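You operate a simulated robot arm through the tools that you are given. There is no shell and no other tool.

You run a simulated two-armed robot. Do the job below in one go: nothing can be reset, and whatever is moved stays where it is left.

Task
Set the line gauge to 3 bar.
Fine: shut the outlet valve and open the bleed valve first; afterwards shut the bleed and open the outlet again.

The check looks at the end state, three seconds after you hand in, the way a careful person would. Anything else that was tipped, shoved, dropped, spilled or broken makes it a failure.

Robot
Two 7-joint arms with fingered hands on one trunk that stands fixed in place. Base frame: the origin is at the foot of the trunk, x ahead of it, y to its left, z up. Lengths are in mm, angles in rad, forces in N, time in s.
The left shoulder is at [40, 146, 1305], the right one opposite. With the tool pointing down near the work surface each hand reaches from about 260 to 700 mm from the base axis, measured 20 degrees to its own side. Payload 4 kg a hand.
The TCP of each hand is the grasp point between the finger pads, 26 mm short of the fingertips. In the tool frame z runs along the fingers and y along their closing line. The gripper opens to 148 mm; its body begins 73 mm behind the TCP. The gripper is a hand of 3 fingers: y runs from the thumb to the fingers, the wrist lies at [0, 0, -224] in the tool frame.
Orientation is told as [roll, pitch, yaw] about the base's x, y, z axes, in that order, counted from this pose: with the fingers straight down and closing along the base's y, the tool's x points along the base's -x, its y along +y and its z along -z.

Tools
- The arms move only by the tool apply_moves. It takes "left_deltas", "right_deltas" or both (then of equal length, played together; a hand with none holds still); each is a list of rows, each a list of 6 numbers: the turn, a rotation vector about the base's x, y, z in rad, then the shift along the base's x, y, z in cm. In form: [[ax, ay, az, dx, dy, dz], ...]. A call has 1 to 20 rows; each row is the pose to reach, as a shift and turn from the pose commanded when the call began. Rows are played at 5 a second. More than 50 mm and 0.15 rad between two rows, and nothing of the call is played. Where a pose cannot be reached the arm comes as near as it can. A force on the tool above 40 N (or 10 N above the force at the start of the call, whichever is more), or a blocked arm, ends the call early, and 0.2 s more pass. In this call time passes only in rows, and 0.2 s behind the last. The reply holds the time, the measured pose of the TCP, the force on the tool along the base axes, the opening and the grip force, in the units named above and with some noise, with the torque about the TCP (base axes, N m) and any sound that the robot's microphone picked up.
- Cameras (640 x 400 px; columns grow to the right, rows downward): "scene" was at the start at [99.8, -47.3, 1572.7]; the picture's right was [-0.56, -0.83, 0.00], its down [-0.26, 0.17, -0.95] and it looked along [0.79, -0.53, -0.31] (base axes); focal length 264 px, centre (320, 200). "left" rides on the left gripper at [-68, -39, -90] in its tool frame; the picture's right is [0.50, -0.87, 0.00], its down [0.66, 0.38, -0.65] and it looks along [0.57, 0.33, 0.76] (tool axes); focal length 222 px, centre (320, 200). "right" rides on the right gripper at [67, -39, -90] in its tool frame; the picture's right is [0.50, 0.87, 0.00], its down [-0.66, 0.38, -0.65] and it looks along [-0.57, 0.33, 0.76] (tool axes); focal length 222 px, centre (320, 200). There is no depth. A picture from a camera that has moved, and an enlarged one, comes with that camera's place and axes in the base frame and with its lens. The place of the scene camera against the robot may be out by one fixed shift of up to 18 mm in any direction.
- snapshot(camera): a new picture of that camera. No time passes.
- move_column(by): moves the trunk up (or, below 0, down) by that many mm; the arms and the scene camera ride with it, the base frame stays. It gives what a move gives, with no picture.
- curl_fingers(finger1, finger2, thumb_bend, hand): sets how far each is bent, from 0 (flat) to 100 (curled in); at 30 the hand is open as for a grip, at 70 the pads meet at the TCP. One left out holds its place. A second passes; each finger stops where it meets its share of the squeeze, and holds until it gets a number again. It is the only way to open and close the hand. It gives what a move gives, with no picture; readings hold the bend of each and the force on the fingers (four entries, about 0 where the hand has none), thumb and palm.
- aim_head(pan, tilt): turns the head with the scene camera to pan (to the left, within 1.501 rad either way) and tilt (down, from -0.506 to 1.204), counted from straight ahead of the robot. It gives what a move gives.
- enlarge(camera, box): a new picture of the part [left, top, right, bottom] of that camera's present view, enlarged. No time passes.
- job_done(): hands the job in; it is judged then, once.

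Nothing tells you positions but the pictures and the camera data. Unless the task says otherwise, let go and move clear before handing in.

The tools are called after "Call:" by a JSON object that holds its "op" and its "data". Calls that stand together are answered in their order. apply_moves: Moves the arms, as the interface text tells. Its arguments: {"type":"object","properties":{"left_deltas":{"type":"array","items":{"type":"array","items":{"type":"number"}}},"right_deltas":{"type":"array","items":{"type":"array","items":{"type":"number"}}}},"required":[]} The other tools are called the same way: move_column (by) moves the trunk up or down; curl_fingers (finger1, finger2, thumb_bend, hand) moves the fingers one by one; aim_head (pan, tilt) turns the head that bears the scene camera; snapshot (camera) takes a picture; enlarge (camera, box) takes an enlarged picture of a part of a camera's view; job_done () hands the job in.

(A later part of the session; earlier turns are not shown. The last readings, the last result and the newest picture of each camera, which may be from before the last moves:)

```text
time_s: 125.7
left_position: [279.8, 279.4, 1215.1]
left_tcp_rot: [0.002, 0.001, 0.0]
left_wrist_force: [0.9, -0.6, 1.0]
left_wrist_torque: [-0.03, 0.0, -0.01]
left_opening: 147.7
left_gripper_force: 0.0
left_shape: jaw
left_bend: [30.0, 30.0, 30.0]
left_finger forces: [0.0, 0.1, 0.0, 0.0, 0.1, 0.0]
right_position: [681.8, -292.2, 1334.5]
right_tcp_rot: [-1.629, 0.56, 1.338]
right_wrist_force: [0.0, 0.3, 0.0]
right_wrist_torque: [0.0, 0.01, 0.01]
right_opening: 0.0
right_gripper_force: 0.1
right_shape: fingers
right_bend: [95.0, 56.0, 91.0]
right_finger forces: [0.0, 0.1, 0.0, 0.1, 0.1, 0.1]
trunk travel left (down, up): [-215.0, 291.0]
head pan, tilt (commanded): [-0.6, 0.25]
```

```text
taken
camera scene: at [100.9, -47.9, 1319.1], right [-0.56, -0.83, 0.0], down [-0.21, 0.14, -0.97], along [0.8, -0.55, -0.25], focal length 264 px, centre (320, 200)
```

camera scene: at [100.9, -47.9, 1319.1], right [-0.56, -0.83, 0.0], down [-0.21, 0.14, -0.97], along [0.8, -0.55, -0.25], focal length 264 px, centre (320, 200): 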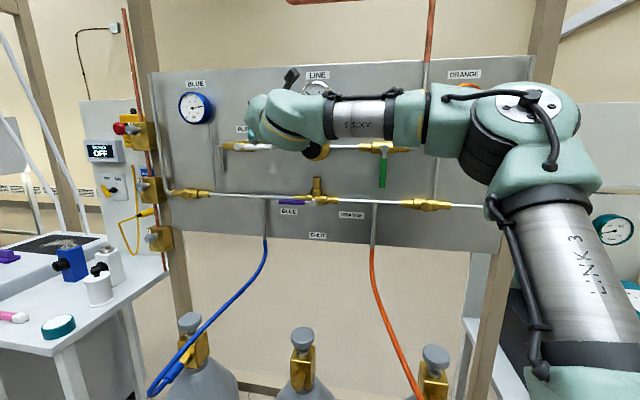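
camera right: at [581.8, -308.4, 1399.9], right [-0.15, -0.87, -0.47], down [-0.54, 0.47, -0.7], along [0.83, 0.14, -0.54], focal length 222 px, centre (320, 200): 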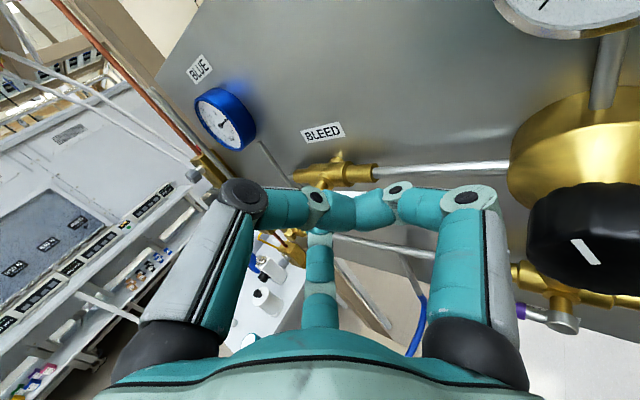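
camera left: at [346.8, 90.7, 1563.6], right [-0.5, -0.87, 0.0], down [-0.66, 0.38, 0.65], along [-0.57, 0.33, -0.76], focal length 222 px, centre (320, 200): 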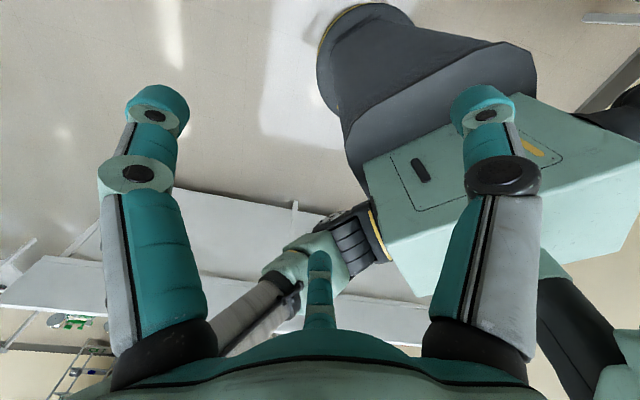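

Seen this way, the hand's right side could come close to the knob as it descends. I'll turn the hand back more squarely first, which keeps it well in front of the knob plane.

Call:
{"op": "apply_moves", "data": {"right_deltas": [[0, 0, -0.14, 0.4, 0.4, -0.2], [0, 0, -0.28, 0.7, 0.8, -0.3]]}}

Call:
{"op": "apply_moves", "data": {"right_deltas": [[0, 0, 0, 1.1, -1.1, 0], [0, 0, 0, 2.3, -2.2, 0], [0, 0, 0, 3.4, -3.35, 0]]}}

Call:
{"op": "snapshot", "data": {"camera": "right"}}

Call:
{"op": "enlarge", "data": {"camera": "scene", "box": [220, 65, 380, 185]}}

```text
time_s: 126.3
left_position: [277.4, 278.0, 1216.3]
left_tcp_rot: [0.0, -0.002, -0.001]
left_wrist_force: [-0.2, 0.0, 0.5]
left_wrist_torque: [0.0, -0.03, -0.02]
left_opening: 148.0
left_gripper_force: 0.1
left_shape: jaw
left_bend: [30.0, 30.0, 30.0]
left_finger forces: [0.0, 0.0, 0.0, 0.0, 0.0, 0.0]
right_position: [661.5, -326.3, 1335.5]
right_tcp_rot: [-1.623, 0.557, 1.07]
right_wrist_force: [-0.5, -1.5, 0.0]
right_wrist_torque: [0.03, -0.04, 0.01]
right_opening: 0.0
right_gripper_force: 0.0
right_shape: fingers
right_bend: [95.0, 56.0, 91.0]
right_finger forces: [0.1, 0.0, 0.0, 0.0, 0.1, 0.0]
right hand out of reach, approached as far as the arm can: row 2
trunk travel left (down, up): [-215.0, 291.0]
head pan, tilt (commanded): [-0.6, 0.25]
```

```text
time_s: 127.1
left_position: [279.5, 279.7, 1214.8]
left_tcp_rot: [-0.001, 0.001, -0.001]
left_wrist_force: [-0.6, 0.2, -0.6]
left_wrist_torque: [0.0, 0.0, 0.01]
left_opening: 147.8
left_gripper_force: 0.0
left_shape: jaw
left_bend: [30.0, 30.0, 30.0]
left_finger forces: [0.0, 0.0, 0.0, 0.0, 0.1, 0.0]
right_position: [697.6, -358.0, 1334.9]
right_tcp_rot: [-1.628, 0.559, 1.058]
right_wrist_force: [0.1, -0.4, 0.0]
right_wrist_torque: [0.0, 0.0, 0.01]
right_opening: 0.0
right_gripper_force: 0.1
right_shape: fingers
right_bend: [95.0, 56.0, 91.0]
right_finger forces: [0.1, 0.0, 0.0, 0.0, 0.0, 0.0]
trunk travel left (down, up): [-215.0, 291.0]
head pan, tilt (commanded): [-0.6, 0.25]
```

```text
taken
camera right: at [596.6, -345.7, 1399.1], right [-0.39, -0.79, -0.47], down [-0.38, 0.6, -0.7], along [0.84, -0.09, -0.54], focal length 222 px, centre (320, 200)
```

right: 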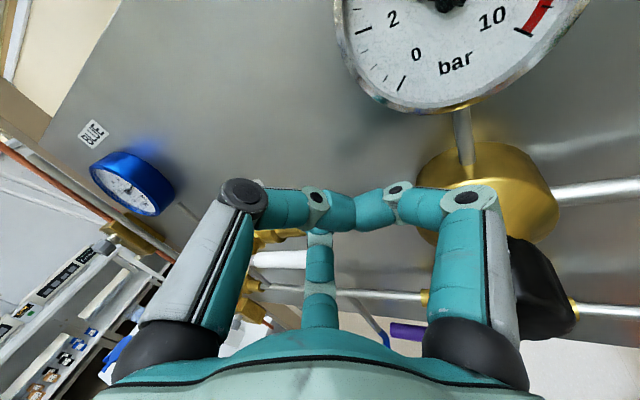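

```text
3.33 times, centred on (300, 125) of scene
camera zoom: at [100.1, -48.1, 1319.1], right [-0.56, -0.83, 0.0], down [-0.2, 0.14, -0.97], along [0.8, -0.55, -0.25], focal length 880 px, centre (387, 450)
```

zoom: 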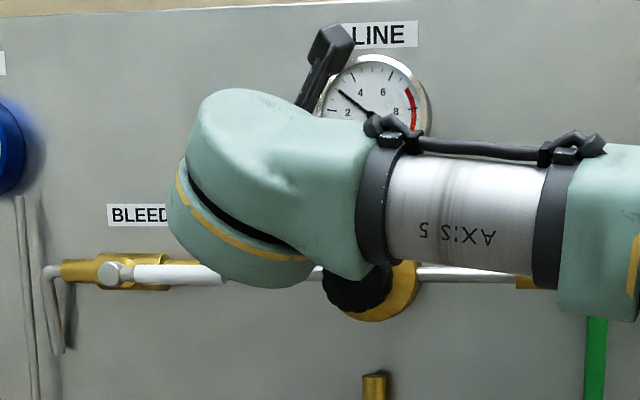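

The hand only reached u≈-236, not far enough left. Raising the trunk should give more leftward reach, so I'll back off, raise it 100 mm and come down again further left.

Call:
{"op": "apply_moves", "data": {"right_deltas": [[0, 0, 0, -1.8, 1.8, 0], [0, 0, 0, -3.6, 3.6, 0], [0, 0, 0, -5, 5, -2]]}}

Call:
{"op": "move_column", "data": {"by": 100}}

Call:
{"op": "apply_moves", "data": {"right_deltas": [[0, 0, 0.04, 0.5, 0.5, -2.5], [0, 0, 0.08, 1.2, 1.2, -5], [0, 0, 0.1, 2.2, 2.2, -7], [0, 0, 0.1, 3.4, 3.4, -8]]}}

Call:
{"op": "snapshot", "data": {"camera": "scene"}}

Call:
{"op": "snapshot", "data": {"camera": "right"}}

```text
time_s: 127.9
left_position: [278.8, 279.7, 1217.3]
left_tcp_rot: [0.001, -0.001, 0.001]
left_wrist_force: [0.4, 0.3, -0.2]
left_wrist_torque: [0.01, -0.01, 0.0]
left_opening: 148.1
left_gripper_force: 0.0
left_shape: jaw
left_bend: [30.0, 30.0, 30.0]
left_finger forces: [0.0, 0.0, 0.0, 0.0, 0.0, 0.1]
right_position: [641.7, -321.0, 1321.1]
right_tcp_rot: [-1.622, 0.558, 1.065]
right_wrist_force: [-0.2, 0.2, 0.8]
right_wrist_torque: [0.03, -0.03, 0.0]
right_opening: 0.0
right_gripper_force: 0.1
right_shape: fingers
right_bend: [95.0, 56.0, 91.0]
right_finger forces: [0.0, 0.0, 0.0, 0.1, 0.1, 0.0]
right hand out of reach, approached as far as the arm can: row 2, 3
trunk travel left (down, up): [-215.0, 291.0]
head pan, tilt (commanded): [-0.6, 0.25]
```

```text
time_s: 129.2
left_position: [277.7, 279.6, 1314.2]
left_tcp_rot: [0.001, 0.001, 0.002]
left_wrist_force: [-0.3, 0.9, -0.6]
left_wrist_torque: [-0.01, -0.02, 0.0]
left_opening: 148.0
left_gripper_force: 0.0
left_shape: jaw
left_bend: [30.0, 30.0, 30.0]
left_finger forces: [0.0, 0.0, 0.0, 0.1, 0.1, 0.1]
right_position: [641.5, -321.2, 1418.8]
right_tcp_rot: [-1.623, 0.558, 1.066]
right_wrist_force: [-1.1, -0.2, -0.6]
right_wrist_torque: [0.0, 0.02, -0.01]
right_opening: 0.0
right_gripper_force: 0.1
right_shape: fingers
right_bend: [95.0, 56.0, 91.0]
right_finger forces: [0.1, 0.0, 0.0, 0.0, 0.0, 0.0]
trunk travel left (down, up): [-315.0, 191.0]
head pan, tilt (commanded): [-0.6, 0.25]
```

```text
time_s: 130.2
left_position: [278.8, 280.3, 1314.5]
left_tcp_rot: [0.0, 0.0, 0.001]
left_wrist_force: [0.7, 1.0, -0.6]
left_wrist_torque: [0.0, 0.02, 0.0]
left_opening: 147.6
left_gripper_force: 0.0
left_shape: jaw
left_bend: [30.0, 30.0, 30.0]
left_finger forces: [0.0, 0.0, 0.1, 0.0, 0.1, 0.1]
right_position: [670.2, -312.2, 1367.4]
right_tcp_rot: [-1.587, 0.559, 1.196]
right_wrist_force: [-0.3, -0.6, 1.0]
right_wrist_torque: [-0.02, 0.0, 0.01]
right_opening: 0.0
right_gripper_force: 0.1
right_shape: fingers
right_bend: [96.0, 56.0, 91.0]
right_finger forces: [0.0, 0.0, 0.1, 0.1, 0.1, 0.0]
right hand out of reach, approached as far as the arm can: row 2, 3, 4
trunk travel left (down, up): [-315.0, 191.0]
head pan, tilt (commanded): [-0.6, 0.25]
```

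```text
taken
camera scene: at [100.3, -47.9, 1418.1], right [-0.56, -0.83, 0.0], down [-0.2, 0.14, -0.97], along [0.8, -0.55, -0.25], focal length 264 px, centre (320, 200)
```

scene: 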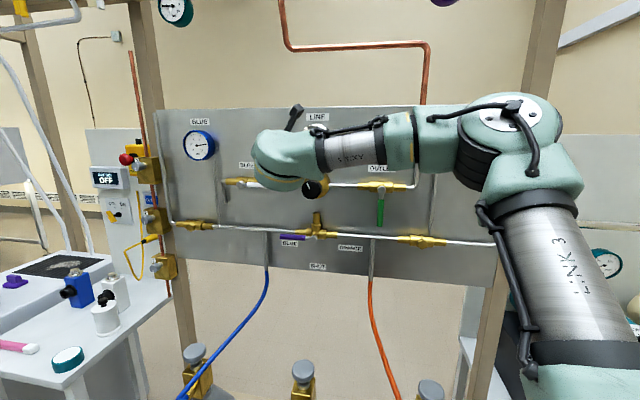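

```text
taken
camera right: at [570.3, -312.5, 1435.5], right [-0.31, -0.83, -0.47], down [-0.47, 0.56, -0.68], along [0.82, 0.01, -0.57], focal length 222 px, centre (320, 200)
```

right: 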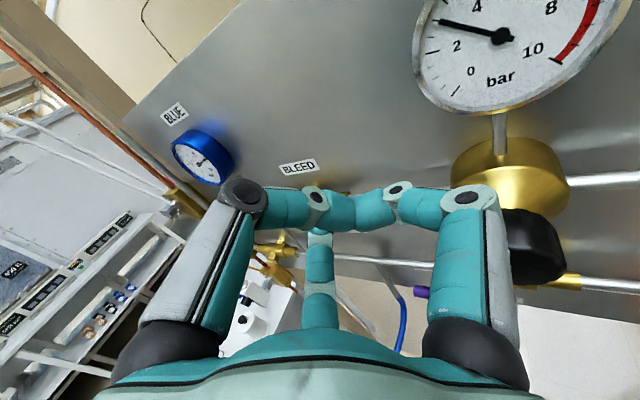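

That posture doesn't reach either. A better idea is to reuse the orientation that opened the bleed, pointing along +x with finger 1 on top, and hook the finger over the lever to pull it down while the hand stays below the knob. I'll retreat and re-orient.

Call:
{"op": "apply_moves", "data": {"right_deltas": [[0, 0, 0, -2, 2, 0], [0, 0, 0.1, -3.5, 3.5, 0], [0, 0, 0.22, -5, 4.5, 0], [0, 0, 0.35, -6, 5, 0]]}}

Call:
{"op": "apply_moves", "data": {"right_deltas": [[-0.132, 0.002, 0, 0, 0, 0], [-0.265, 0.004, 0, 0, 0, 0], [-0.397, 0.006, 0, 0, 0, 0], [-0.529, 0.009, 0, 0, 0, 0], [-0.662, 0.011, 0, 0, 0, 0], [-0.794, 0.013, 0, 0, 0, 0], [-0.926, 0.015, 0, 0, 0, 0], [-1.059, 0.017, 0, 0, 0, 0], [-1.191, 0.019, 0, 0, 0, 0], [-1.323, 0.022, 0, 0, 0, 0], [-1.456, 0.024, 0, 0, 0, 0], [-1.588, 0.026, 0, 0, 0, 0]]}}

Call:
{"op": "move_column", "data": {"by": -100}}

Call:
{"op": "curl_fingers", "data": {"hand": "right", "finger1": 40, "finger2": 40, "thumb_bend": 40}}

Call:
{"op": "curl_fingers", "data": {"hand": "right", "finger1": 40, "finger2": 100, "thumb_bend": 100}}

Call:
{"op": "snapshot", "data": {"camera": "right"}}

Call:
{"op": "snapshot", "data": {"camera": "scene"}}

```text
time_s: 131.2
left_position: [278.3, 275.7, 1314.5]
left_tcp_rot: [0.004, -0.001, 0.001]
left_wrist_force: [1.1, -0.9, 0.3]
left_wrist_torque: [0.07, 0.0, -0.02]
left_opening: 148.0
left_gripper_force: 0.0
left_shape: jaw
left_bend: [30.0, 30.0, 30.0]
left_finger forces: [0.1, 0.1, 0.0, 0.0, 0.0, 0.1]
right_position: [609.5, -287.7, 1366.7]
right_tcp_rot: [-1.597, 0.554, 1.506]
right_wrist_force: [0.5, 0.2, 0.5]
right_wrist_torque: [0.0, 0.04, 0.03]
right_opening: 0.0
right_gripper_force: 0.0
right_shape: fingers
right_bend: [96.0, 56.0, 91.0]
right_finger forces: [0.0, 0.0, 0.0, 0.0, 0.1, 0.0]
right hand out of reach, approached as far as the arm can: row 1, 2, 3, 4
trunk travel left (down, up): [-315.0, 191.0]
head pan, tilt (commanded): [-0.6, 0.25]
```

```text
time_s: 133.8
left_position: [277.0, 279.5, 1313.6]
left_tcp_rot: [-0.001, 0.0, -0.001]
left_wrist_force: [-0.5, -0.3, -0.1]
left_wrist_torque: [0.05, -0.02, -0.05]
left_opening: 147.8
left_gripper_force: 0.1
left_shape: jaw
left_bend: [30.0, 30.0, 30.0]
left_finger forces: [0.1, 0.0, 0.0, 0.0, 0.1, 0.0]
right_position: [608.4, -282.9, 1368.8]
right_tcp_rot: [1.587, 0.991, -1.528]
right_wrist_force: [0.0, 0.3, 0.5]
right_wrist_torque: [-0.03, 0.02, 0.03]
right_opening: 0.0
right_gripper_force: 0.1
right_shape: fingers
right_bend: [96.0, 56.0, 91.0]
right_finger forces: [0.0, 0.0, 0.0, 0.0, 0.0, 0.0]
right hand out of reach, approached as far as the arm can: row 1, 2, 3, 4
trunk travel left (down, up): [-315.0, 191.0]
head pan, tilt (commanded): [-0.6, 0.25]
```

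```text
time_s: 135.2
left_position: [277.2, 279.3, 1215.3]
left_tcp_rot: [0.0, -0.001, 0.001]
left_wrist_force: [0.1, -0.2, 0.6]
left_wrist_torque: [0.0, 0.01, -0.02]
left_opening: 148.0
left_gripper_force: 0.0
left_shape: jaw
left_bend: [30.0, 30.0, 30.0]
left_finger forces: [0.0, 0.0, 0.1, 0.0, 0.0, 0.1]
right_position: [607.5, -282.8, 1270.2]
right_tcp_rot: [1.59, 0.993, -1.527]
right_wrist_force: [-0.7, -0.8, 1.0]
right_wrist_torque: [0.03, -0.01, -0.05]
right_opening: 0.0
right_gripper_force: 0.1
right_shape: fingers
right_bend: [96.0, 56.0, 91.0]
right_finger forces: [0.0, 0.0, 0.0, 0.0, 0.0, 0.1]
trunk travel left (down, up): [-215.0, 291.0]
head pan, tilt (commanded): [-0.6, 0.25]
```

```text
time_s: 136.2
left_position: [277.5, 279.8, 1215.2]
left_tcp_rot: [-0.001, -0.002, 0.0]
left_wrist_force: [0.0, 0.0, 0.0]
left_wrist_torque: [-0.02, 0.0, -0.01]
left_opening: 147.8
left_gripper_force: 0.1
left_shape: jaw
left_bend: [30.0, 30.0, 30.0]
left_finger forces: [0.0, 0.0, 0.0, 0.0, 0.0, 0.0]
right_position: [607.9, -282.4, 1270.8]
right_tcp_rot: [1.591, 0.991, -1.528]
right_wrist_force: [-0.2, 0.3, 0.2]
right_wrist_torque: [-0.02, 0.03, 0.01]
right_opening: 94.6
right_gripper_force: 0.1
right_shape: fingers
right_bend: [40.0, 40.0, 40.0]
right_finger forces: [0.1, 0.1, 0.0, 0.0, 0.0, 0.0]
trunk travel left (down, up): [-215.0, 291.0]
head pan, tilt (commanded): [-0.6, 0.25]
```

```text
time_s: 137.2
left_position: [278.1, 279.4, 1214.6]
left_tcp_rot: [0.001, 0.002, -0.002]
left_wrist_force: [-0.2, 0.5, -0.1]
left_wrist_torque: [-0.01, -0.01, -0.02]
left_opening: 148.1
left_gripper_force: 0.1
left_shape: jaw
left_bend: [30.0, 30.0, 30.0]
left_finger forces: [0.0, 0.0, 0.0, 0.0, 0.0, 0.0]
right_position: [608.7, -282.6, 1270.6]
right_tcp_rot: [1.59, 0.993, -1.527]
right_wrist_force: [-0.8, -1.2, -0.1]
right_wrist_torque: [0.03, -0.03, 0.01]
right_opening: 49.1
right_gripper_force: 0.2
right_shape: fingers
right_bend: [40.0, 95.0, 91.0]
right_finger forces: [0.0, 0.0, 0.0, 0.0, 0.1, 0.1]
trunk travel left (down, up): [-215.0, 291.0]
head pan, tilt (commanded): [-0.6, 0.25]
```

```text
taken
camera right: at [514.8, -214.9, 1305.1], right [0.0, -0.45, 0.89], down [-0.63, -0.69, -0.35], along [0.78, -0.56, -0.29], focal length 222 px, centre (320, 200)
```

right: 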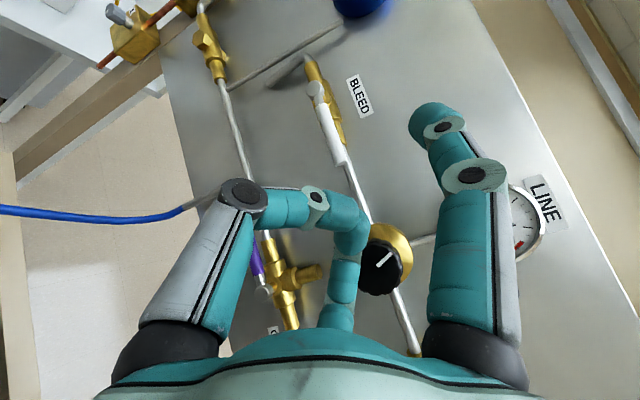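

```text
taken
camera scene: at [99.4, -47.9, 1319.2], right [-0.56, -0.83, 0.0], down [-0.2, 0.14, -0.97], along [0.8, -0.55, -0.25], focal length 264 px, centre (320, 200)
```

scene: 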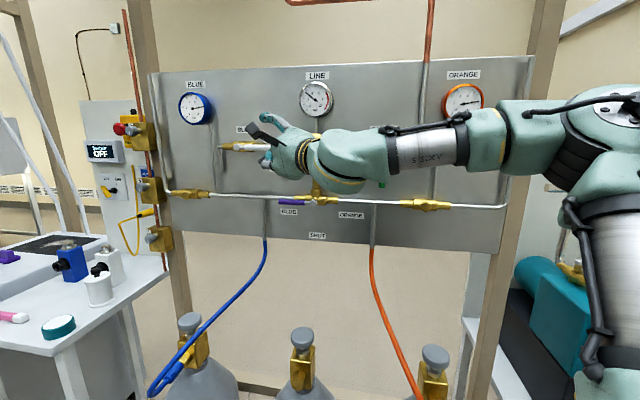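

Finger 1 now sticks up and forward like a hook, with the others tucked below. I'll position it in front of and above the bleed lever, then move in over it.

Call:
{"op": "apply_moves", "data": {"right_deltas": [[0, 0, 0, 2.8, 0, -1.4], [0, 0, 0, 5.6, 0.1, -2.8], [0, 0, 0, 8.4, 0.1, -4.2]]}}

Call:
{"op": "snapshot", "data": {"camera": "right"}}

Call:
{"op": "enlarge", "data": {"camera": "scene", "box": [210, 80, 350, 200]}}

```text
time_s: 138.0
left_position: [277.2, 280.5, 1215.4]
left_tcp_rot: [-0.001, -0.001, 0.0]
left_wrist_force: [0.0, 0.1, -0.5]
left_wrist_torque: [0.01, 0.02, -0.05]
left_opening: 147.9
left_gripper_force: 0.1
left_shape: jaw
left_bend: [30.0, 30.0, 30.0]
left_finger forces: [0.1, 0.0, 0.0, 0.0, 0.1, 0.0]
right_position: [693.1, -299.8, 1232.2]
right_tcp_rot: [1.588, 0.993, -1.528]
right_wrist_force: [-0.3, 0.9, -0.2]
right_wrist_torque: [-0.01, 0.01, 0.03]
right_opening: 49.4
right_gripper_force: 0.0
right_shape: fingers
right_bend: [40.0, 95.0, 91.0]
right_finger forces: [0.0, 0.0, 0.0, 0.0, 0.0, 0.0]
right hand out of reach, approached as far as the arm can: row 3
trunk travel left (down, up): [-215.0, 291.0]
head pan, tilt (commanded): [-0.6, 0.25]
```

```text
taken
camera right: at [599.3, -231.1, 1265.9], right [0.0, -0.45, 0.89], down [-0.63, -0.69, -0.35], along [0.77, -0.56, -0.29], focal length 222 px, centre (320, 200)
```

right: 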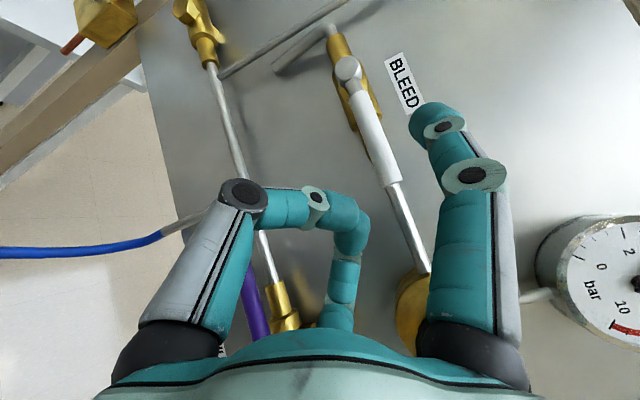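

```text
3.33 times, centred on (280, 140) of scene
camera zoom: at [99.3, -47.9, 1319.2], right [-0.57, -0.82, 0.0], down [-0.2, 0.14, -0.97], along [0.8, -0.55, -0.25], focal length 880 px, centre (453, 400)
```

zoom: 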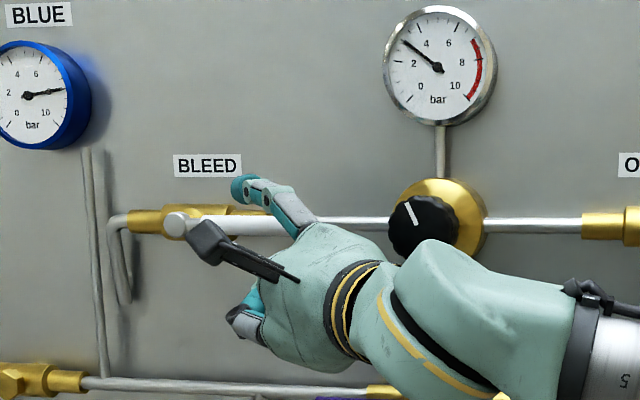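

The finger is above the lever. I'll move straight in about 42 mm so it lies over it.

Call:
{"op": "apply_moves", "data": {"right_deltas": [[0, 0, 0, 1.1, -0.8, 0], [0, 0, 0, 2.3, -1.7, 0], [0, 0, 0, 3.4, -2.5, 0]]}}

Call:
{"op": "snapshot", "data": {"camera": "right"}}

Call:
{"op": "enlarge", "data": {"camera": "scene", "box": [210, 80, 350, 200]}}

```text
time_s: 138.8
left_position: [278.5, 278.9, 1214.8]
left_tcp_rot: [0.001, -0.001, -0.001]
left_wrist_force: [0.4, -0.3, -0.8]
left_wrist_torque: [-0.03, 0.0, 0.0]
left_opening: 147.7
left_gripper_force: 0.1
left_shape: jaw
left_bend: [30.0, 30.0, 30.0]
left_finger forces: [0.0, 0.0, 0.0, 0.0, 0.1, 0.0]
right_position: [725.2, -321.0, 1230.2]
right_tcp_rot: [1.59, 0.997, -1.526]
right_wrist_force: [-0.1, -0.9, 0.1]
right_wrist_torque: [0.0, -0.02, -0.02]
right_opening: 49.7
right_gripper_force: 0.0
right_shape: fingers
right_bend: [40.0, 95.0, 91.0]
right_finger forces: [0.0, 0.0, 0.0, 0.0, 0.1, 0.1]
trunk travel left (down, up): [-215.0, 291.0]
head pan, tilt (commanded): [-0.6, 0.25]
```

```text
taken
camera right: at [631.2, -253.7, 1264.9], right [0.0, -0.45, 0.89], down [-0.63, -0.69, -0.35], along [0.78, -0.56, -0.29], focal length 222 px, centre (320, 200)
```

right: 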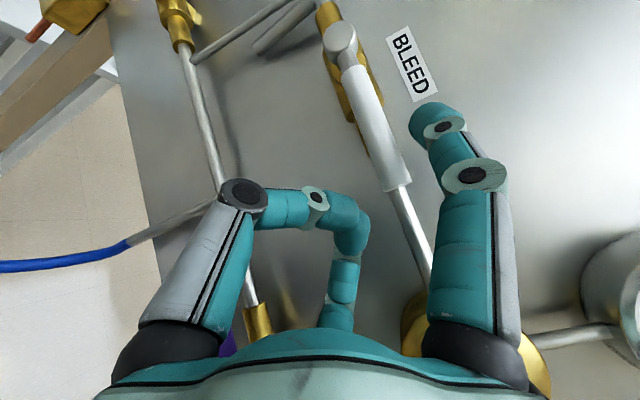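

```text
3.33 times, centred on (280, 140) of scene
camera zoom: at [99.7, -47.9, 1319.2], right [-0.56, -0.83, 0.0], down [-0.2, 0.14, -0.97], along [0.8, -0.55, -0.25], focal length 880 px, centre (453, 400)
```

zoom: 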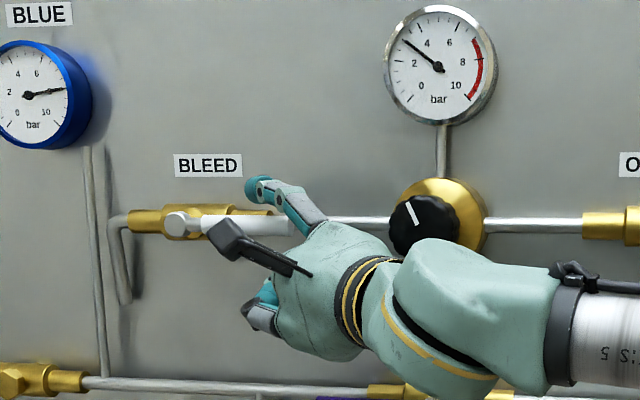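

The finger is above and overlapping the lever. I'll pull it down along its arc, first half.

Call:
{"op": "apply_moves", "data": {"right_deltas": [[0, 0, 0, 0, 0, -1.05], [0, 0, 0, 0, 0, -1.8], [0, 0, 0, 0, 0, -2.6], [0, 0, 0, 0.09, -0.2, -3.77], [0, 0, 0, 0.64, -0.07, -5.0], [0, 0, 0, 1.33, 0.2, -6.23]]}}

Call:
{"op": "snapshot", "data": {"camera": "right"}}

Call:
{"op": "enlarge", "data": {"camera": "scene", "box": [210, 80, 350, 200]}}

```text
time_s: 140.2
left_position: [279.0, 279.2, 1215.2]
left_tcp_rot: [-0.001, 0.001, -0.001]
left_wrist_force: [0.2, -0.7, -0.3]
left_wrist_torque: [-0.01, -0.03, 0.0]
left_opening: 148.0
left_gripper_force: 0.0
left_shape: jaw
left_bend: [30.0, 30.0, 30.0]
left_finger forces: [0.0, 0.1, 0.0, 0.1, 0.0, 0.1]
right_position: [744.8, -331.0, 1186.4]
right_tcp_rot: [1.56, 0.994, -1.545]
right_wrist_force: [0.5, 0.1, -1.2]
right_wrist_torque: [0.03, 0.01, 0.03]
right_opening: 49.9
right_gripper_force: 0.1
right_shape: fingers
right_bend: [40.0, 95.0, 91.0]
right_finger forces: [0.0, 0.0, 0.0, 0.0, 0.0, 0.0]
right hand out of reach, approached as far as the arm can: row 4, 5, 6
trunk travel left (down, up): [-215.0, 291.0]
head pan, tilt (commanded): [-0.6, 0.25]
```

```text
taken
camera right: at [651.2, -263.3, 1222.4], right [0.02, -0.45, 0.89], down [-0.63, -0.7, -0.34], along [0.78, -0.56, -0.3], focal length 222 px, centre (320, 200)
```

right: 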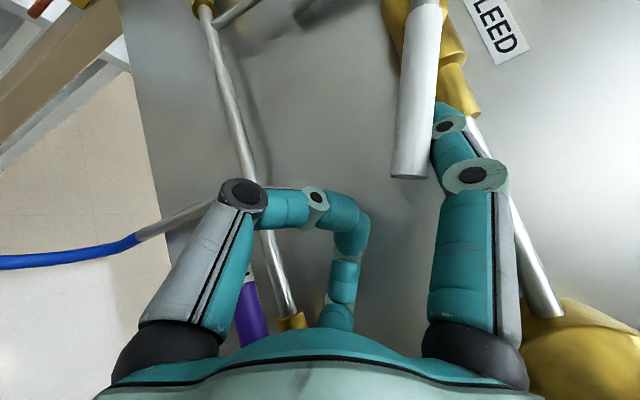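

```text
3.33 times, centred on (280, 140) of scene
camera zoom: at [99.8, -47.9, 1319.2], right [-0.56, -0.83, 0.0], down [-0.2, 0.14, -0.97], along [0.8, -0.55, -0.25], focal length 880 px, centre (453, 400)
```

zoom: 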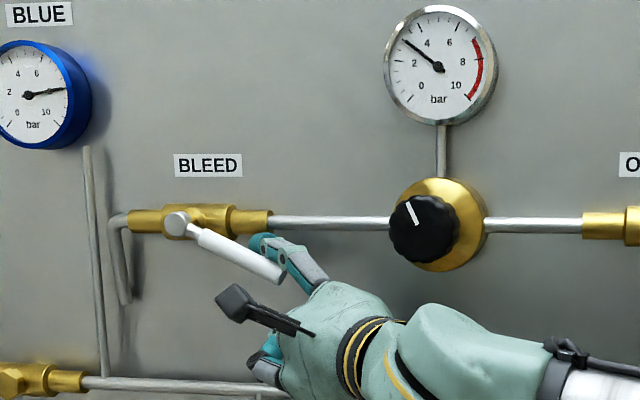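

The lever has started down, about 25°, but the arm hit an awkward wrist alignment and drifted inward. I'll back off slightly and tilt the hand down as I did when opening.

Call:
{"op": "apply_moves", "data": {"right_deltas": [[0, 0.05, 0, -0.8, 0.4, 0.2], [0, 0.1, 0, -1.5, 0.7, 0.4], [0, 0.16, 0, -2.2, 1.0, 0.6]]}}

Call:
{"op": "snapshot", "data": {"camera": "right"}}

Call:
{"op": "enlarge", "data": {"camera": "scene", "box": [210, 80, 350, 200]}}

```text
time_s: 141.0
left_position: [276.2, 279.4, 1215.9]
left_tcp_rot: [0.001, 0.002, 0.0]
left_wrist_force: [0.9, 0.5, -0.6]
left_wrist_torque: [0.0, 0.03, 0.0]
left_opening: 148.1
left_gripper_force: 0.1
left_shape: jaw
left_bend: [30.0, 30.0, 30.0]
left_finger forces: [0.1, 0.0, 0.0, 0.1, 0.1, 0.0]
right_position: [720.8, -320.6, 1194.0]
right_tcp_rot: [1.299, 0.981, -1.771]
right_wrist_force: [1.2, -1.1, 0.5]
right_wrist_torque: [0.02, -0.01, -0.03]
right_opening: 50.4
right_gripper_force: 0.6
right_shape: fingers
right_bend: [39.0, 95.0, 91.0]
right_finger forces: [0.8, 0.0, 0.0, 0.0, 0.1, 0.1]
trunk travel left (down, up): [-215.0, 291.0]
head pan, tilt (commanded): [-0.6, 0.25]
```

```text
taken
camera right: at [633.8, -252.4, 1242.8], right [0.15, -0.45, 0.88], down [-0.68, -0.69, -0.24], along [0.72, -0.56, -0.41], focal length 222 px, centre (320, 200)
```

right: 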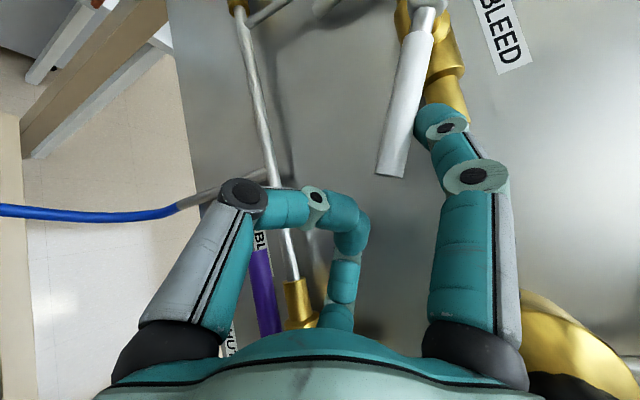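

```text
3.33 times, centred on (280, 140) of scene
camera zoom: at [98.9, -47.7, 1319.3], right [-0.56, -0.83, 0.0], down [-0.2, 0.14, -0.97], along [0.8, -0.55, -0.25], focal length 880 px, centre (453, 400)
```

zoom: 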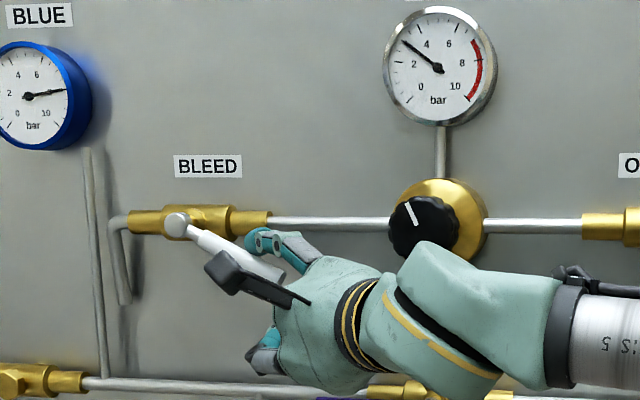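

The contact is light and the posture is good again. I'll continue down and left along the arc.

Call:
{"op": "apply_moves", "data": {"right_deltas": [[0, 0, 0, 0.14, 0.14, -0.8], [0, 0, 0, 0.35, 0.36, -1.5], [0, 0, 0, 0.65, 0.38, -2.2], [0, 0, 0, 1.19, 0.64, -3.0], [0, 0, 0, 1.7, 0.86, -3.8], [0, 0, 0, 2.26, 1.15, -4.53]]}}

Call:
{"op": "snapshot", "data": {"camera": "right"}}

Call:
{"op": "enlarge", "data": {"camera": "scene", "box": [210, 100, 350, 220]}}

```text
time_s: 142.4
left_position: [278.7, 279.6, 1214.2]
left_tcp_rot: [0.002, 0.0, 0.001]
left_wrist_force: [-0.6, 0.3, -0.4]
left_wrist_torque: [0.01, -0.01, 0.01]
left_opening: 147.8
left_gripper_force: 0.0
left_shape: jaw
left_bend: [30.0, 30.0, 30.0]
left_finger forces: [0.0, 0.0, 0.0, 0.0, 0.0, 0.0]
right_position: [744.9, -308.4, 1147.4]
right_tcp_rot: [1.297, 0.98, -1.769]
right_wrist_force: [-0.1, -1.0, 2.6]
right_wrist_torque: [-0.04, 0.03, -0.04]
right_opening: 50.7
right_gripper_force: 0.3
right_shape: fingers
right_bend: [39.0, 95.0, 91.0]
right_finger forces: [0.5, 1.4, 0.0, 0.1, 0.0, 0.1]
trunk travel left (down, up): [-215.0, 291.0]
head pan, tilt (commanded): [-0.6, 0.25]
```

```text
taken
camera right: at [656.9, -241.2, 1196.4], right [0.15, -0.45, 0.88], down [-0.68, -0.69, -0.24], along [0.72, -0.56, -0.41], focal length 222 px, centre (320, 200)
```

right: 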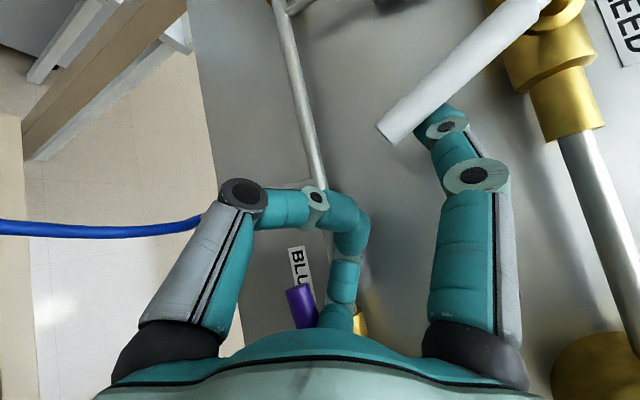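

```text
3.33 times, centred on (280, 160) of scene
camera zoom: at [99.6, -47.8, 1319.2], right [-0.56, -0.83, 0.0], down [-0.2, 0.14, -0.97], along [0.8, -0.55, -0.25], focal length 880 px, centre (453, 333)
```

zoom: 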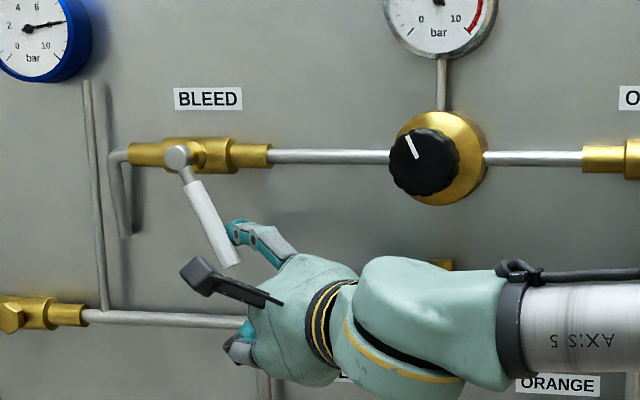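

The lever is about 27° from vertical, and a curled finger is just touching the lower pipe. I'll lift a little, ease out a few millimetres, and push left to finish.

Call:
{"op": "apply_moves", "data": {"right_deltas": [[0, 0, 0, -0.21, 0.21, 1.0], [0, 0, 0, 0.35, 0.78, 1.0], [0, 0, 0, 0.91, 1.35, 1.0], [0, 0, 0, 1.48, 1.92, 1.0], [0, 0, 0, 1.76, 2.2, 1.0]]}}

Call:
{"op": "snapshot", "data": {"camera": "right"}}

Call:
{"op": "enlarge", "data": {"camera": "scene", "box": [210, 100, 350, 220]}}

```text
time_s: 143.6
left_position: [278.3, 280.5, 1215.1]
left_tcp_rot: [0.0, 0.0, -0.001]
left_wrist_force: [0.2, -0.2, 0.0]
left_wrist_torque: [0.0, 0.03, -0.02]
left_opening: 148.0
left_gripper_force: 0.0
left_shape: jaw
left_bend: [30.0, 30.0, 30.0]
left_finger forces: [0.1, 0.1, 0.0, 0.0, 0.0, 0.1]
right_position: [761.2, -287.7, 1158.0]
right_tcp_rot: [1.297, 0.984, -1.77]
right_wrist_force: [-0.3, 0.1, -0.1]
right_wrist_torque: [0.07, -0.06, 0.0]
right_opening: 48.9
right_gripper_force: 0.1
right_shape: fingers
right_bend: [40.0, 95.0, 91.0]
right_finger forces: [0.6, 0.0, 0.0, 0.0, 0.0, 0.1]
trunk travel left (down, up): [-215.0, 291.0]
head pan, tilt (commanded): [-0.6, 0.25]
```

```text
taken
camera right: at [674.8, -219.3, 1206.9], right [0.15, -0.45, 0.88], down [-0.68, -0.69, -0.24], along [0.72, -0.56, -0.41], focal length 222 px, centre (320, 200)
```

right: 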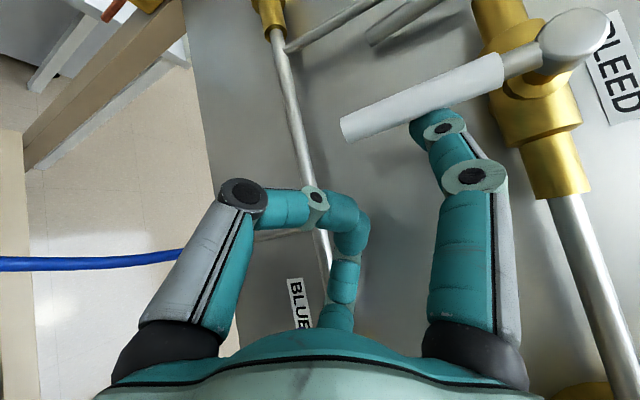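

```text
3.33 times, centred on (280, 160) of scene
camera zoom: at [99.4, -48.2, 1319.2], right [-0.56, -0.83, 0.0], down [-0.2, 0.14, -0.97], along [0.8, -0.55, -0.25], focal length 880 px, centre (453, 333)
```

zoom: 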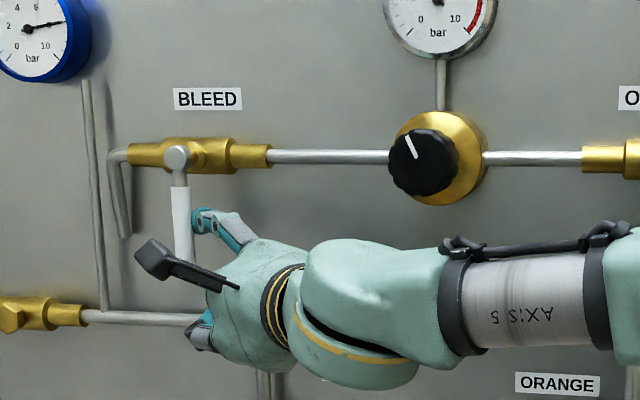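

The lever looks almost vertical. I'll push a few more millimetres gently to make sure it reaches its stop.

Call:
{"op": "apply_moves", "data": {"right_deltas": [[0, 0, 0, 0.2, 0.2, 0], [0, 0, 0, 0.4, 0.4, 0]]}}

Call:
{"op": "enlarge", "data": {"camera": "scene", "box": [230, 130, 290, 190]}}

```text
time_s: 144.2
left_position: [277.1, 278.3, 1215.7]
left_tcp_rot: [0.0, -0.001, 0.0]
left_wrist_force: [0.5, -0.2, -0.6]
left_wrist_torque: [0.0, 0.01, -0.03]
left_opening: 148.0
left_gripper_force: 0.1
left_shape: jaw
left_bend: [30.0, 30.0, 30.0]
left_finger forces: [0.0, 0.1, 0.0, 0.1, 0.0, 0.0]
right_position: [765.2, -284.9, 1158.3]
right_tcp_rot: [1.3, 0.983, -1.77]
right_wrist_force: [-2.2, -2.9, -0.3]
right_wrist_torque: [0.17, -0.12, -0.09]
right_opening: 48.6
right_gripper_force: 0.8
right_shape: fingers
right_bend: [40.0, 95.0, 91.0]
right_finger forces: [2.6, 0.0, 0.0, 0.1, 0.0, 0.0]
trunk travel left (down, up): [-215.0, 291.0]
head pan, tilt (commanded): [-0.6, 0.25]
```

```text
6.67 times, centred on (260, 160) of scene
camera zoom: at [99.0, -48.7, 1319.2], right [-0.57, -0.83, 0.0], down [-0.2, 0.14, -0.97], along [0.8, -0.55, -0.25], focal length 1760 px, centre (720, 467)
```

zoom: 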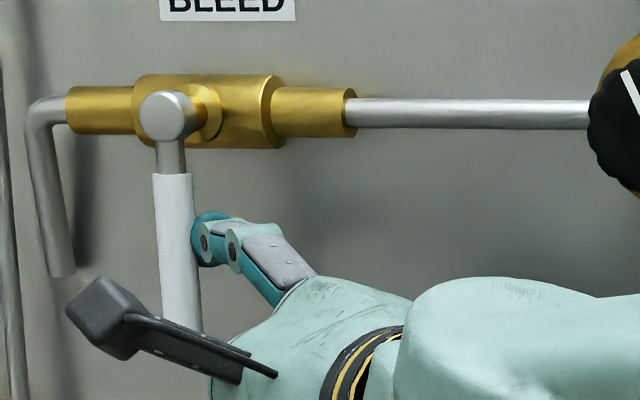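

Call:
{"op": "apply_moves", "data": {"right_deltas": [[0, 0, 0, 0.15, 0.15, 0], [0, 0, 0, 0.3, 0.3, 0]]}}

Call:
{"op": "enlarge", "data": {"camera": "scene", "box": [230, 130, 290, 190]}}

```text
time_s: 144.8
left_position: [277.8, 279.0, 1215.8]
left_tcp_rot: [0.001, -0.001, 0.0]
left_wrist_force: [0.7, 0.5, 0.2]
left_wrist_torque: [0.01, 0.03, -0.03]
left_opening: 148.1
left_gripper_force: 0.2
left_shape: jaw
left_bend: [30.0, 30.0, 30.0]
left_finger forces: [0.0, 0.1, 0.1, 0.0, 0.0, 0.1]
right_position: [767.7, -282.2, 1158.2]
right_tcp_rot: [1.299, 0.982, -1.771]
right_wrist_force: [-3.6, -5.0, 0.6]
right_wrist_torque: [0.31, -0.2, -0.16]
right_opening: 48.4
right_gripper_force: 2.3
right_shape: fingers
right_bend: [40.0, 95.0, 91.0]
right_finger forces: [4.7, 0.1, 0.0, 0.1, 0.1, 0.1]
trunk travel left (down, up): [-215.0, 291.0]
head pan, tilt (commanded): [-0.6, 0.25]
```

```text
6.67 times, centred on (260, 160) of scene
camera zoom: at [98.7, -49.0, 1319.2], right [-0.57, -0.82, 0.0], down [-0.2, 0.14, -0.97], along [0.8, -0.55, -0.25], focal length 1760 px, centre (720, 467)
```

zoom: 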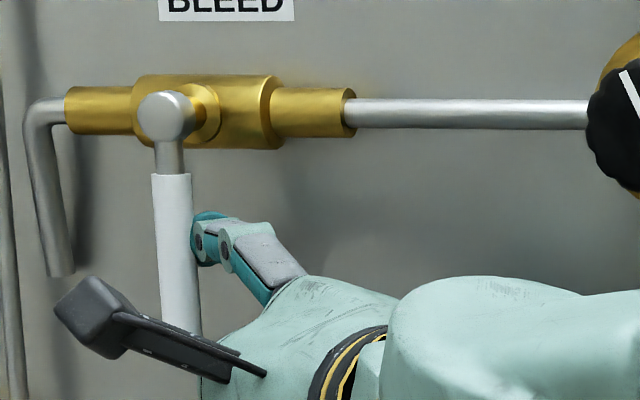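

The lever no longer moves and the force rises, so the bleed is fully shut against its stop. I'll back the finger off to the right, retreat, and check the bleed and gauge.

Call:
{"op": "apply_moves", "data": {"right_deltas": [[0, 0, 0, -1.0, -1.0, 0], [0, 0, 0, -3.0, -0.5, 0], [0, 0, 0, -5.5, 1.5, 0], [0, 0, 0, -8.5, 3, 0], [0, 0, 0, -11.5, 4, 0]]}}

Call:
{"op": "enlarge", "data": {"camera": "scene", "box": [220, 75, 350, 200]}}

Call:
{"op": "enlarge", "data": {"camera": "scene", "box": [300, 82, 332, 106]}}

```text
time_s: 146.0
left_position: [276.8, 278.6, 1215.0]
left_tcp_rot: [0.002, 0.0, 0.0]
left_wrist_force: [-0.7, 0.3, -0.1]
left_wrist_torque: [0.0, -0.04, 0.03]
left_opening: 147.8
left_gripper_force: 0.0
left_shape: jaw
left_bend: [30.0, 30.0, 30.0]
left_finger forces: [0.0, 0.1, 0.1, 0.0, 0.0, 0.1]
right_position: [647.3, -262.0, 1160.2]
right_tcp_rot: [1.299, 0.984, -1.768]
right_wrist_force: [-0.5, 0.3, -0.8]
right_wrist_torque: [-0.02, -0.02, 0.0]
right_opening: 49.5
right_gripper_force: 0.0
right_shape: fingers
right_bend: [40.0, 95.0, 91.0]
right_finger forces: [0.0, 0.1, 0.0, 0.0, 0.0, 0.0]
right hand out of reach, approached as far as the arm can: row 5
trunk travel left (down, up): [-215.0, 291.0]
head pan, tilt (commanded): [-0.6, 0.25]
```

```text
3.20 times, centred on (285, 138) of scene
camera zoom: at [98.3, -49.7, 1319.2], right [-0.56, -0.83, 0.0], down [-0.2, 0.14, -0.97], along [0.8, -0.55, -0.25], focal length 845 px, centre (432, 400)
```

zoom: 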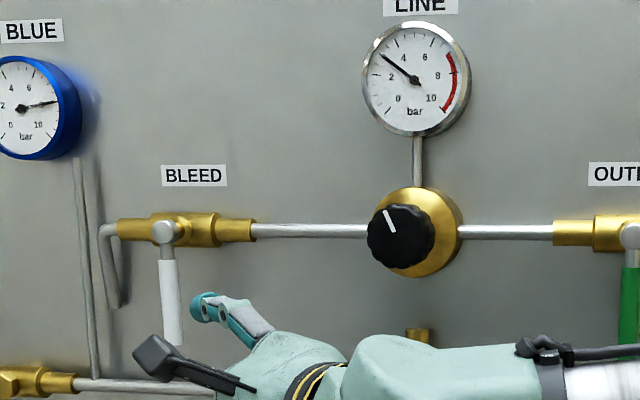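

```text
16.00 times, centred on (316, 94) of scene
camera zoom: at [98.3, -49.7, 1319.2], right [-0.56, -0.83, 0.0], down [-0.2, 0.14, -0.97], along [0.8, -0.55, -0.25], focal length 4223 px, centre (384, 1896)
```

zoom: 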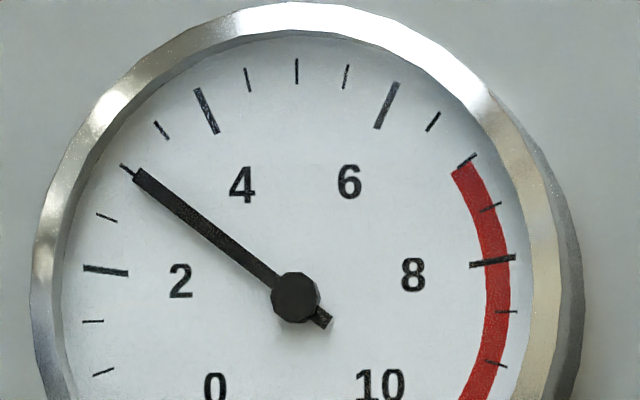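

The bleed is shut and the gauge still reads 3.0. The last valve is the outlet, whose lever is down and must go back to horizontal right. I'll travel right in front of the panel while turning the hand back toward square.

Call:
{"op": "apply_moves", "data": {"right_deltas": [[0, 0, 0, -2.5, 0, 1], [0, 0, -0.1, -4.5, -2, 2.5], [0, 0, -0.2, -6, -4.5, 4], [0, 0, -0.3, -7.5, -7, 5.5], [0, 0, -0.4, -9, -9.5, 7], [0, 0, -0.5, -10.5, -12, 8], [0, 0, -0.6, -12, -14.5, 9]]}}

Call:
{"op": "curl_fingers", "data": {"hand": "right", "finger1": 40, "finger2": 40, "thumb_bend": 40}}

Call:
{"op": "curl_fingers", "data": {"hand": "right", "finger1": 70, "finger2": 70, "thumb_bend": 70}}

Call:
{"op": "move_column", "data": {"by": -90}}

Call:
{"op": "snapshot", "data": {"camera": "right"}}

Call:
{"op": "snapshot", "data": {"camera": "scene"}}

```text
time_s: 147.6
left_position: [277.5, 279.9, 1215.2]
left_tcp_rot: [0.0, 0.0, 0.0]
left_wrist_force: [0.3, -0.9, 0.2]
left_wrist_torque: [0.02, -0.01, -0.02]
left_opening: 147.7
left_gripper_force: 0.0
left_shape: jaw
left_bend: [30.0, 30.0, 30.0]
left_finger forces: [0.0, 0.0, 0.0, 0.0, 0.0, 0.0]
right_position: [529.2, -404.4, 1250.5]
right_tcp_rot: [1.3, 0.98, -2.37]
right_wrist_force: [0.2, -0.4, 0.6]
right_wrist_torque: [0.02, 0.02, 0.0]
right_opening: 49.3
right_gripper_force: 0.0
right_shape: fingers
right_bend: [40.0, 95.0, 91.0]
right_finger forces: [0.0, 0.0, 0.0, 0.0, 0.0, 0.0]
trunk travel left (down, up): [-215.0, 291.0]
head pan, tilt (commanded): [-0.6, 0.25]
```

```text
time_s: 148.6
left_position: [278.6, 278.9, 1215.7]
left_tcp_rot: [0.0, 0.0, 0.001]
left_wrist_force: [0.2, 0.2, -0.3]
left_wrist_torque: [-0.01, 0.01, 0.05]
left_opening: 147.7
left_gripper_force: 0.1
left_shape: jaw
left_bend: [30.0, 30.0, 30.0]
left_finger forces: [0.0, 0.0, 0.0, 0.1, 0.0, 0.0]
right_position: [530.2, -404.1, 1250.8]
right_tcp_rot: [1.298, 0.98, -2.37]
right_wrist_force: [-0.6, -0.1, 0.6]
right_wrist_torque: [-0.02, 0.0, -0.01]
right_opening: 94.9
right_gripper_force: 0.0
right_shape: fingers
right_bend: [40.0, 40.0, 40.0]
right_finger forces: [0.0, 0.1, 0.0, 0.0, 0.0, 0.0]
trunk travel left (down, up): [-215.0, 291.0]
head pan, tilt (commanded): [-0.6, 0.25]
```

```text
time_s: 149.6
left_position: [278.0, 279.9, 1214.8]
left_tcp_rot: [-0.001, 0.002, 0.002]
left_wrist_force: [0.3, 0.6, -0.2]
left_wrist_torque: [-0.03, 0.01, -0.01]
left_opening: 147.8
left_gripper_force: 0.0
left_shape: jaw
left_bend: [30.0, 30.0, 30.0]
left_finger forces: [0.0, 0.0, 0.0, 0.0, 0.0, 0.0]
right_position: [531.0, -403.7, 1250.8]
right_tcp_rot: [1.299, 0.982, -2.37]
right_wrist_force: [0.2, 0.5, 0.4]
right_wrist_torque: [0.0, -0.01, 0.04]
right_opening: 0.2
right_gripper_force: 0.0
right_shape: fingers
right_bend: [69.0, 69.0, 70.0]
right_finger forces: [0.0, 0.0, 0.0, 0.1, 0.1, 0.1]
trunk travel left (down, up): [-215.0, 291.0]
head pan, tilt (commanded): [-0.6, 0.25]
```

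```text
time_s: 150.8
left_position: [277.4, 280.2, 1124.8]
left_tcp_rot: [0.0, 0.001, -0.001]
left_wrist_force: [0.0, -0.5, 0.8]
left_wrist_torque: [-0.03, -0.03, 0.02]
left_opening: 147.8
left_gripper_force: 0.1
left_shape: jaw
left_bend: [30.0, 30.0, 30.0]
left_finger forces: [0.0, 0.0, 0.1, 0.0, 0.1, 0.0]
right_position: [530.0, -405.7, 1160.1]
right_tcp_rot: [1.3, 0.979, -2.369]
right_wrist_force: [0.0, -0.5, 0.1]
right_wrist_torque: [-0.02, -0.02, 0.0]
right_opening: 0.0
right_gripper_force: 0.0
right_shape: fingers
right_bend: [69.0, 69.0, 70.0]
right_finger forces: [0.0, 0.0, 0.0, 0.1, 0.0, 0.0]
trunk travel left (down, up): [-125.0, 381.0]
head pan, tilt (commanded): [-0.6, 0.25]
```

```text
taken
camera right: at [495.6, -299.4, 1208.8], right [-0.14, -0.46, 0.88], down [-0.95, -0.19, -0.24], along [0.28, -0.87, -0.41], focal length 222 px, centre (320, 200)
```

right: 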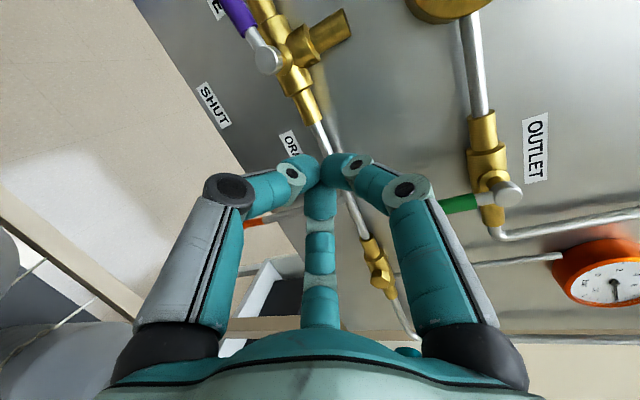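

```text
taken
camera scene: at [99.2, -47.9, 1228.5], right [-0.56, -0.83, 0.0], down [-0.2, 0.14, -0.97], along [0.8, -0.55, -0.25], focal length 264 px, centre (320, 200)
```

scene: 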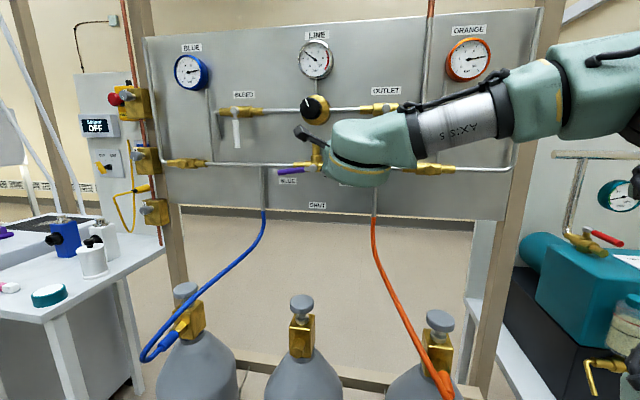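

I'll roll the hand by half a radian so a gap between digits faces the lever, and line up to the left of the outlet lever, still short in depth.

Call:
{"op": "apply_moves", "data": {"right_deltas": [[0.105, -0.074, -0.02, -0.3, -1.3, 1], [0.21, -0.148, -0.039, -0.6, -2.6, 2], [0.315, -0.223, -0.059, -0.9, -3.9, 3], [0.42, -0.297, -0.078, -1.1, -5.1, 4]]}}

Call:
{"op": "snapshot", "data": {"camera": "right"}}

Call:
{"op": "enlarge", "data": {"camera": "scene", "box": [290, 80, 430, 200]}}

```text
time_s: 151.8
left_position: [278.3, 278.3, 1125.4]
left_tcp_rot: [-0.001, 0.0, 0.001]
left_wrist_force: [-0.5, 0.1, 0.3]
left_wrist_torque: [-0.04, 0.0, 0.02]
left_opening: 147.7
left_gripper_force: 0.0
left_shape: jaw
left_bend: [30.0, 30.0, 30.0]
left_finger forces: [0.0, 0.0, 0.1, 0.0, 0.0, 0.1]
right_position: [520.8, -456.1, 1198.3]
right_tcp_rot: [0.379, 1.433, 2.945]
right_wrist_force: [-0.5, -0.4, 0.8]
right_wrist_torque: [0.0, 0.01, -0.05]
right_opening: 0.4
right_gripper_force: 0.1
right_shape: fingers
right_bend: [69.0, 69.0, 70.0]
right_finger forces: [0.0, 0.1, 0.0, 0.0, 0.1, 0.0]
trunk travel left (down, up): [-125.0, 381.0]
head pan, tilt (commanded): [-0.6, 0.25]
```

```text
taken
camera right: at [474.6, -374.4, 1275.7], right [-0.4, -0.74, 0.54], down [-0.84, 0.05, -0.55], along [0.38, -0.67, -0.64], focal length 222 px, centre (320, 200)
```

right: 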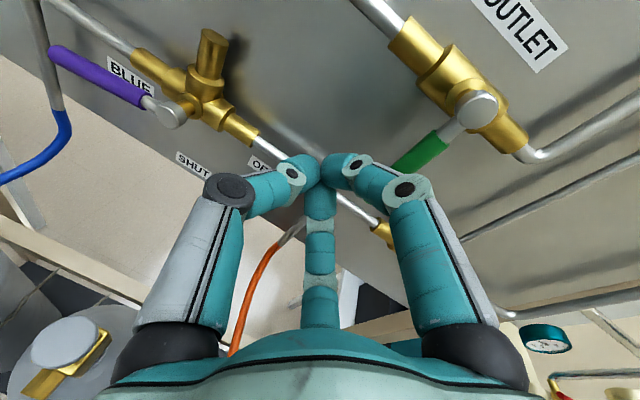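

```text
3.33 times, centred on (360, 140) of scene
camera zoom: at [99.3, -48.3, 1228.5], right [-0.56, -0.83, 0.0], down [-0.2, 0.14, -0.97], along [0.8, -0.55, -0.25], focal length 880 px, centre (187, 400)
```

zoom: 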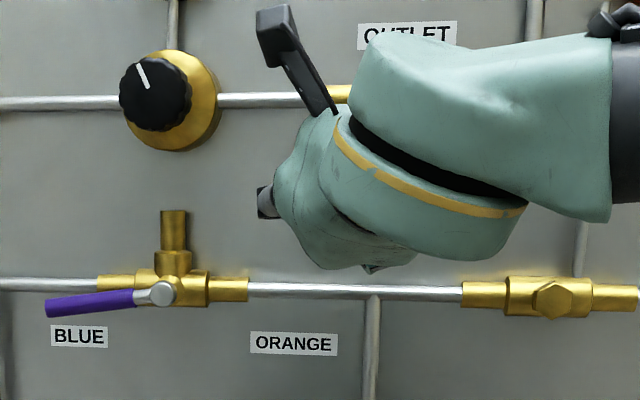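

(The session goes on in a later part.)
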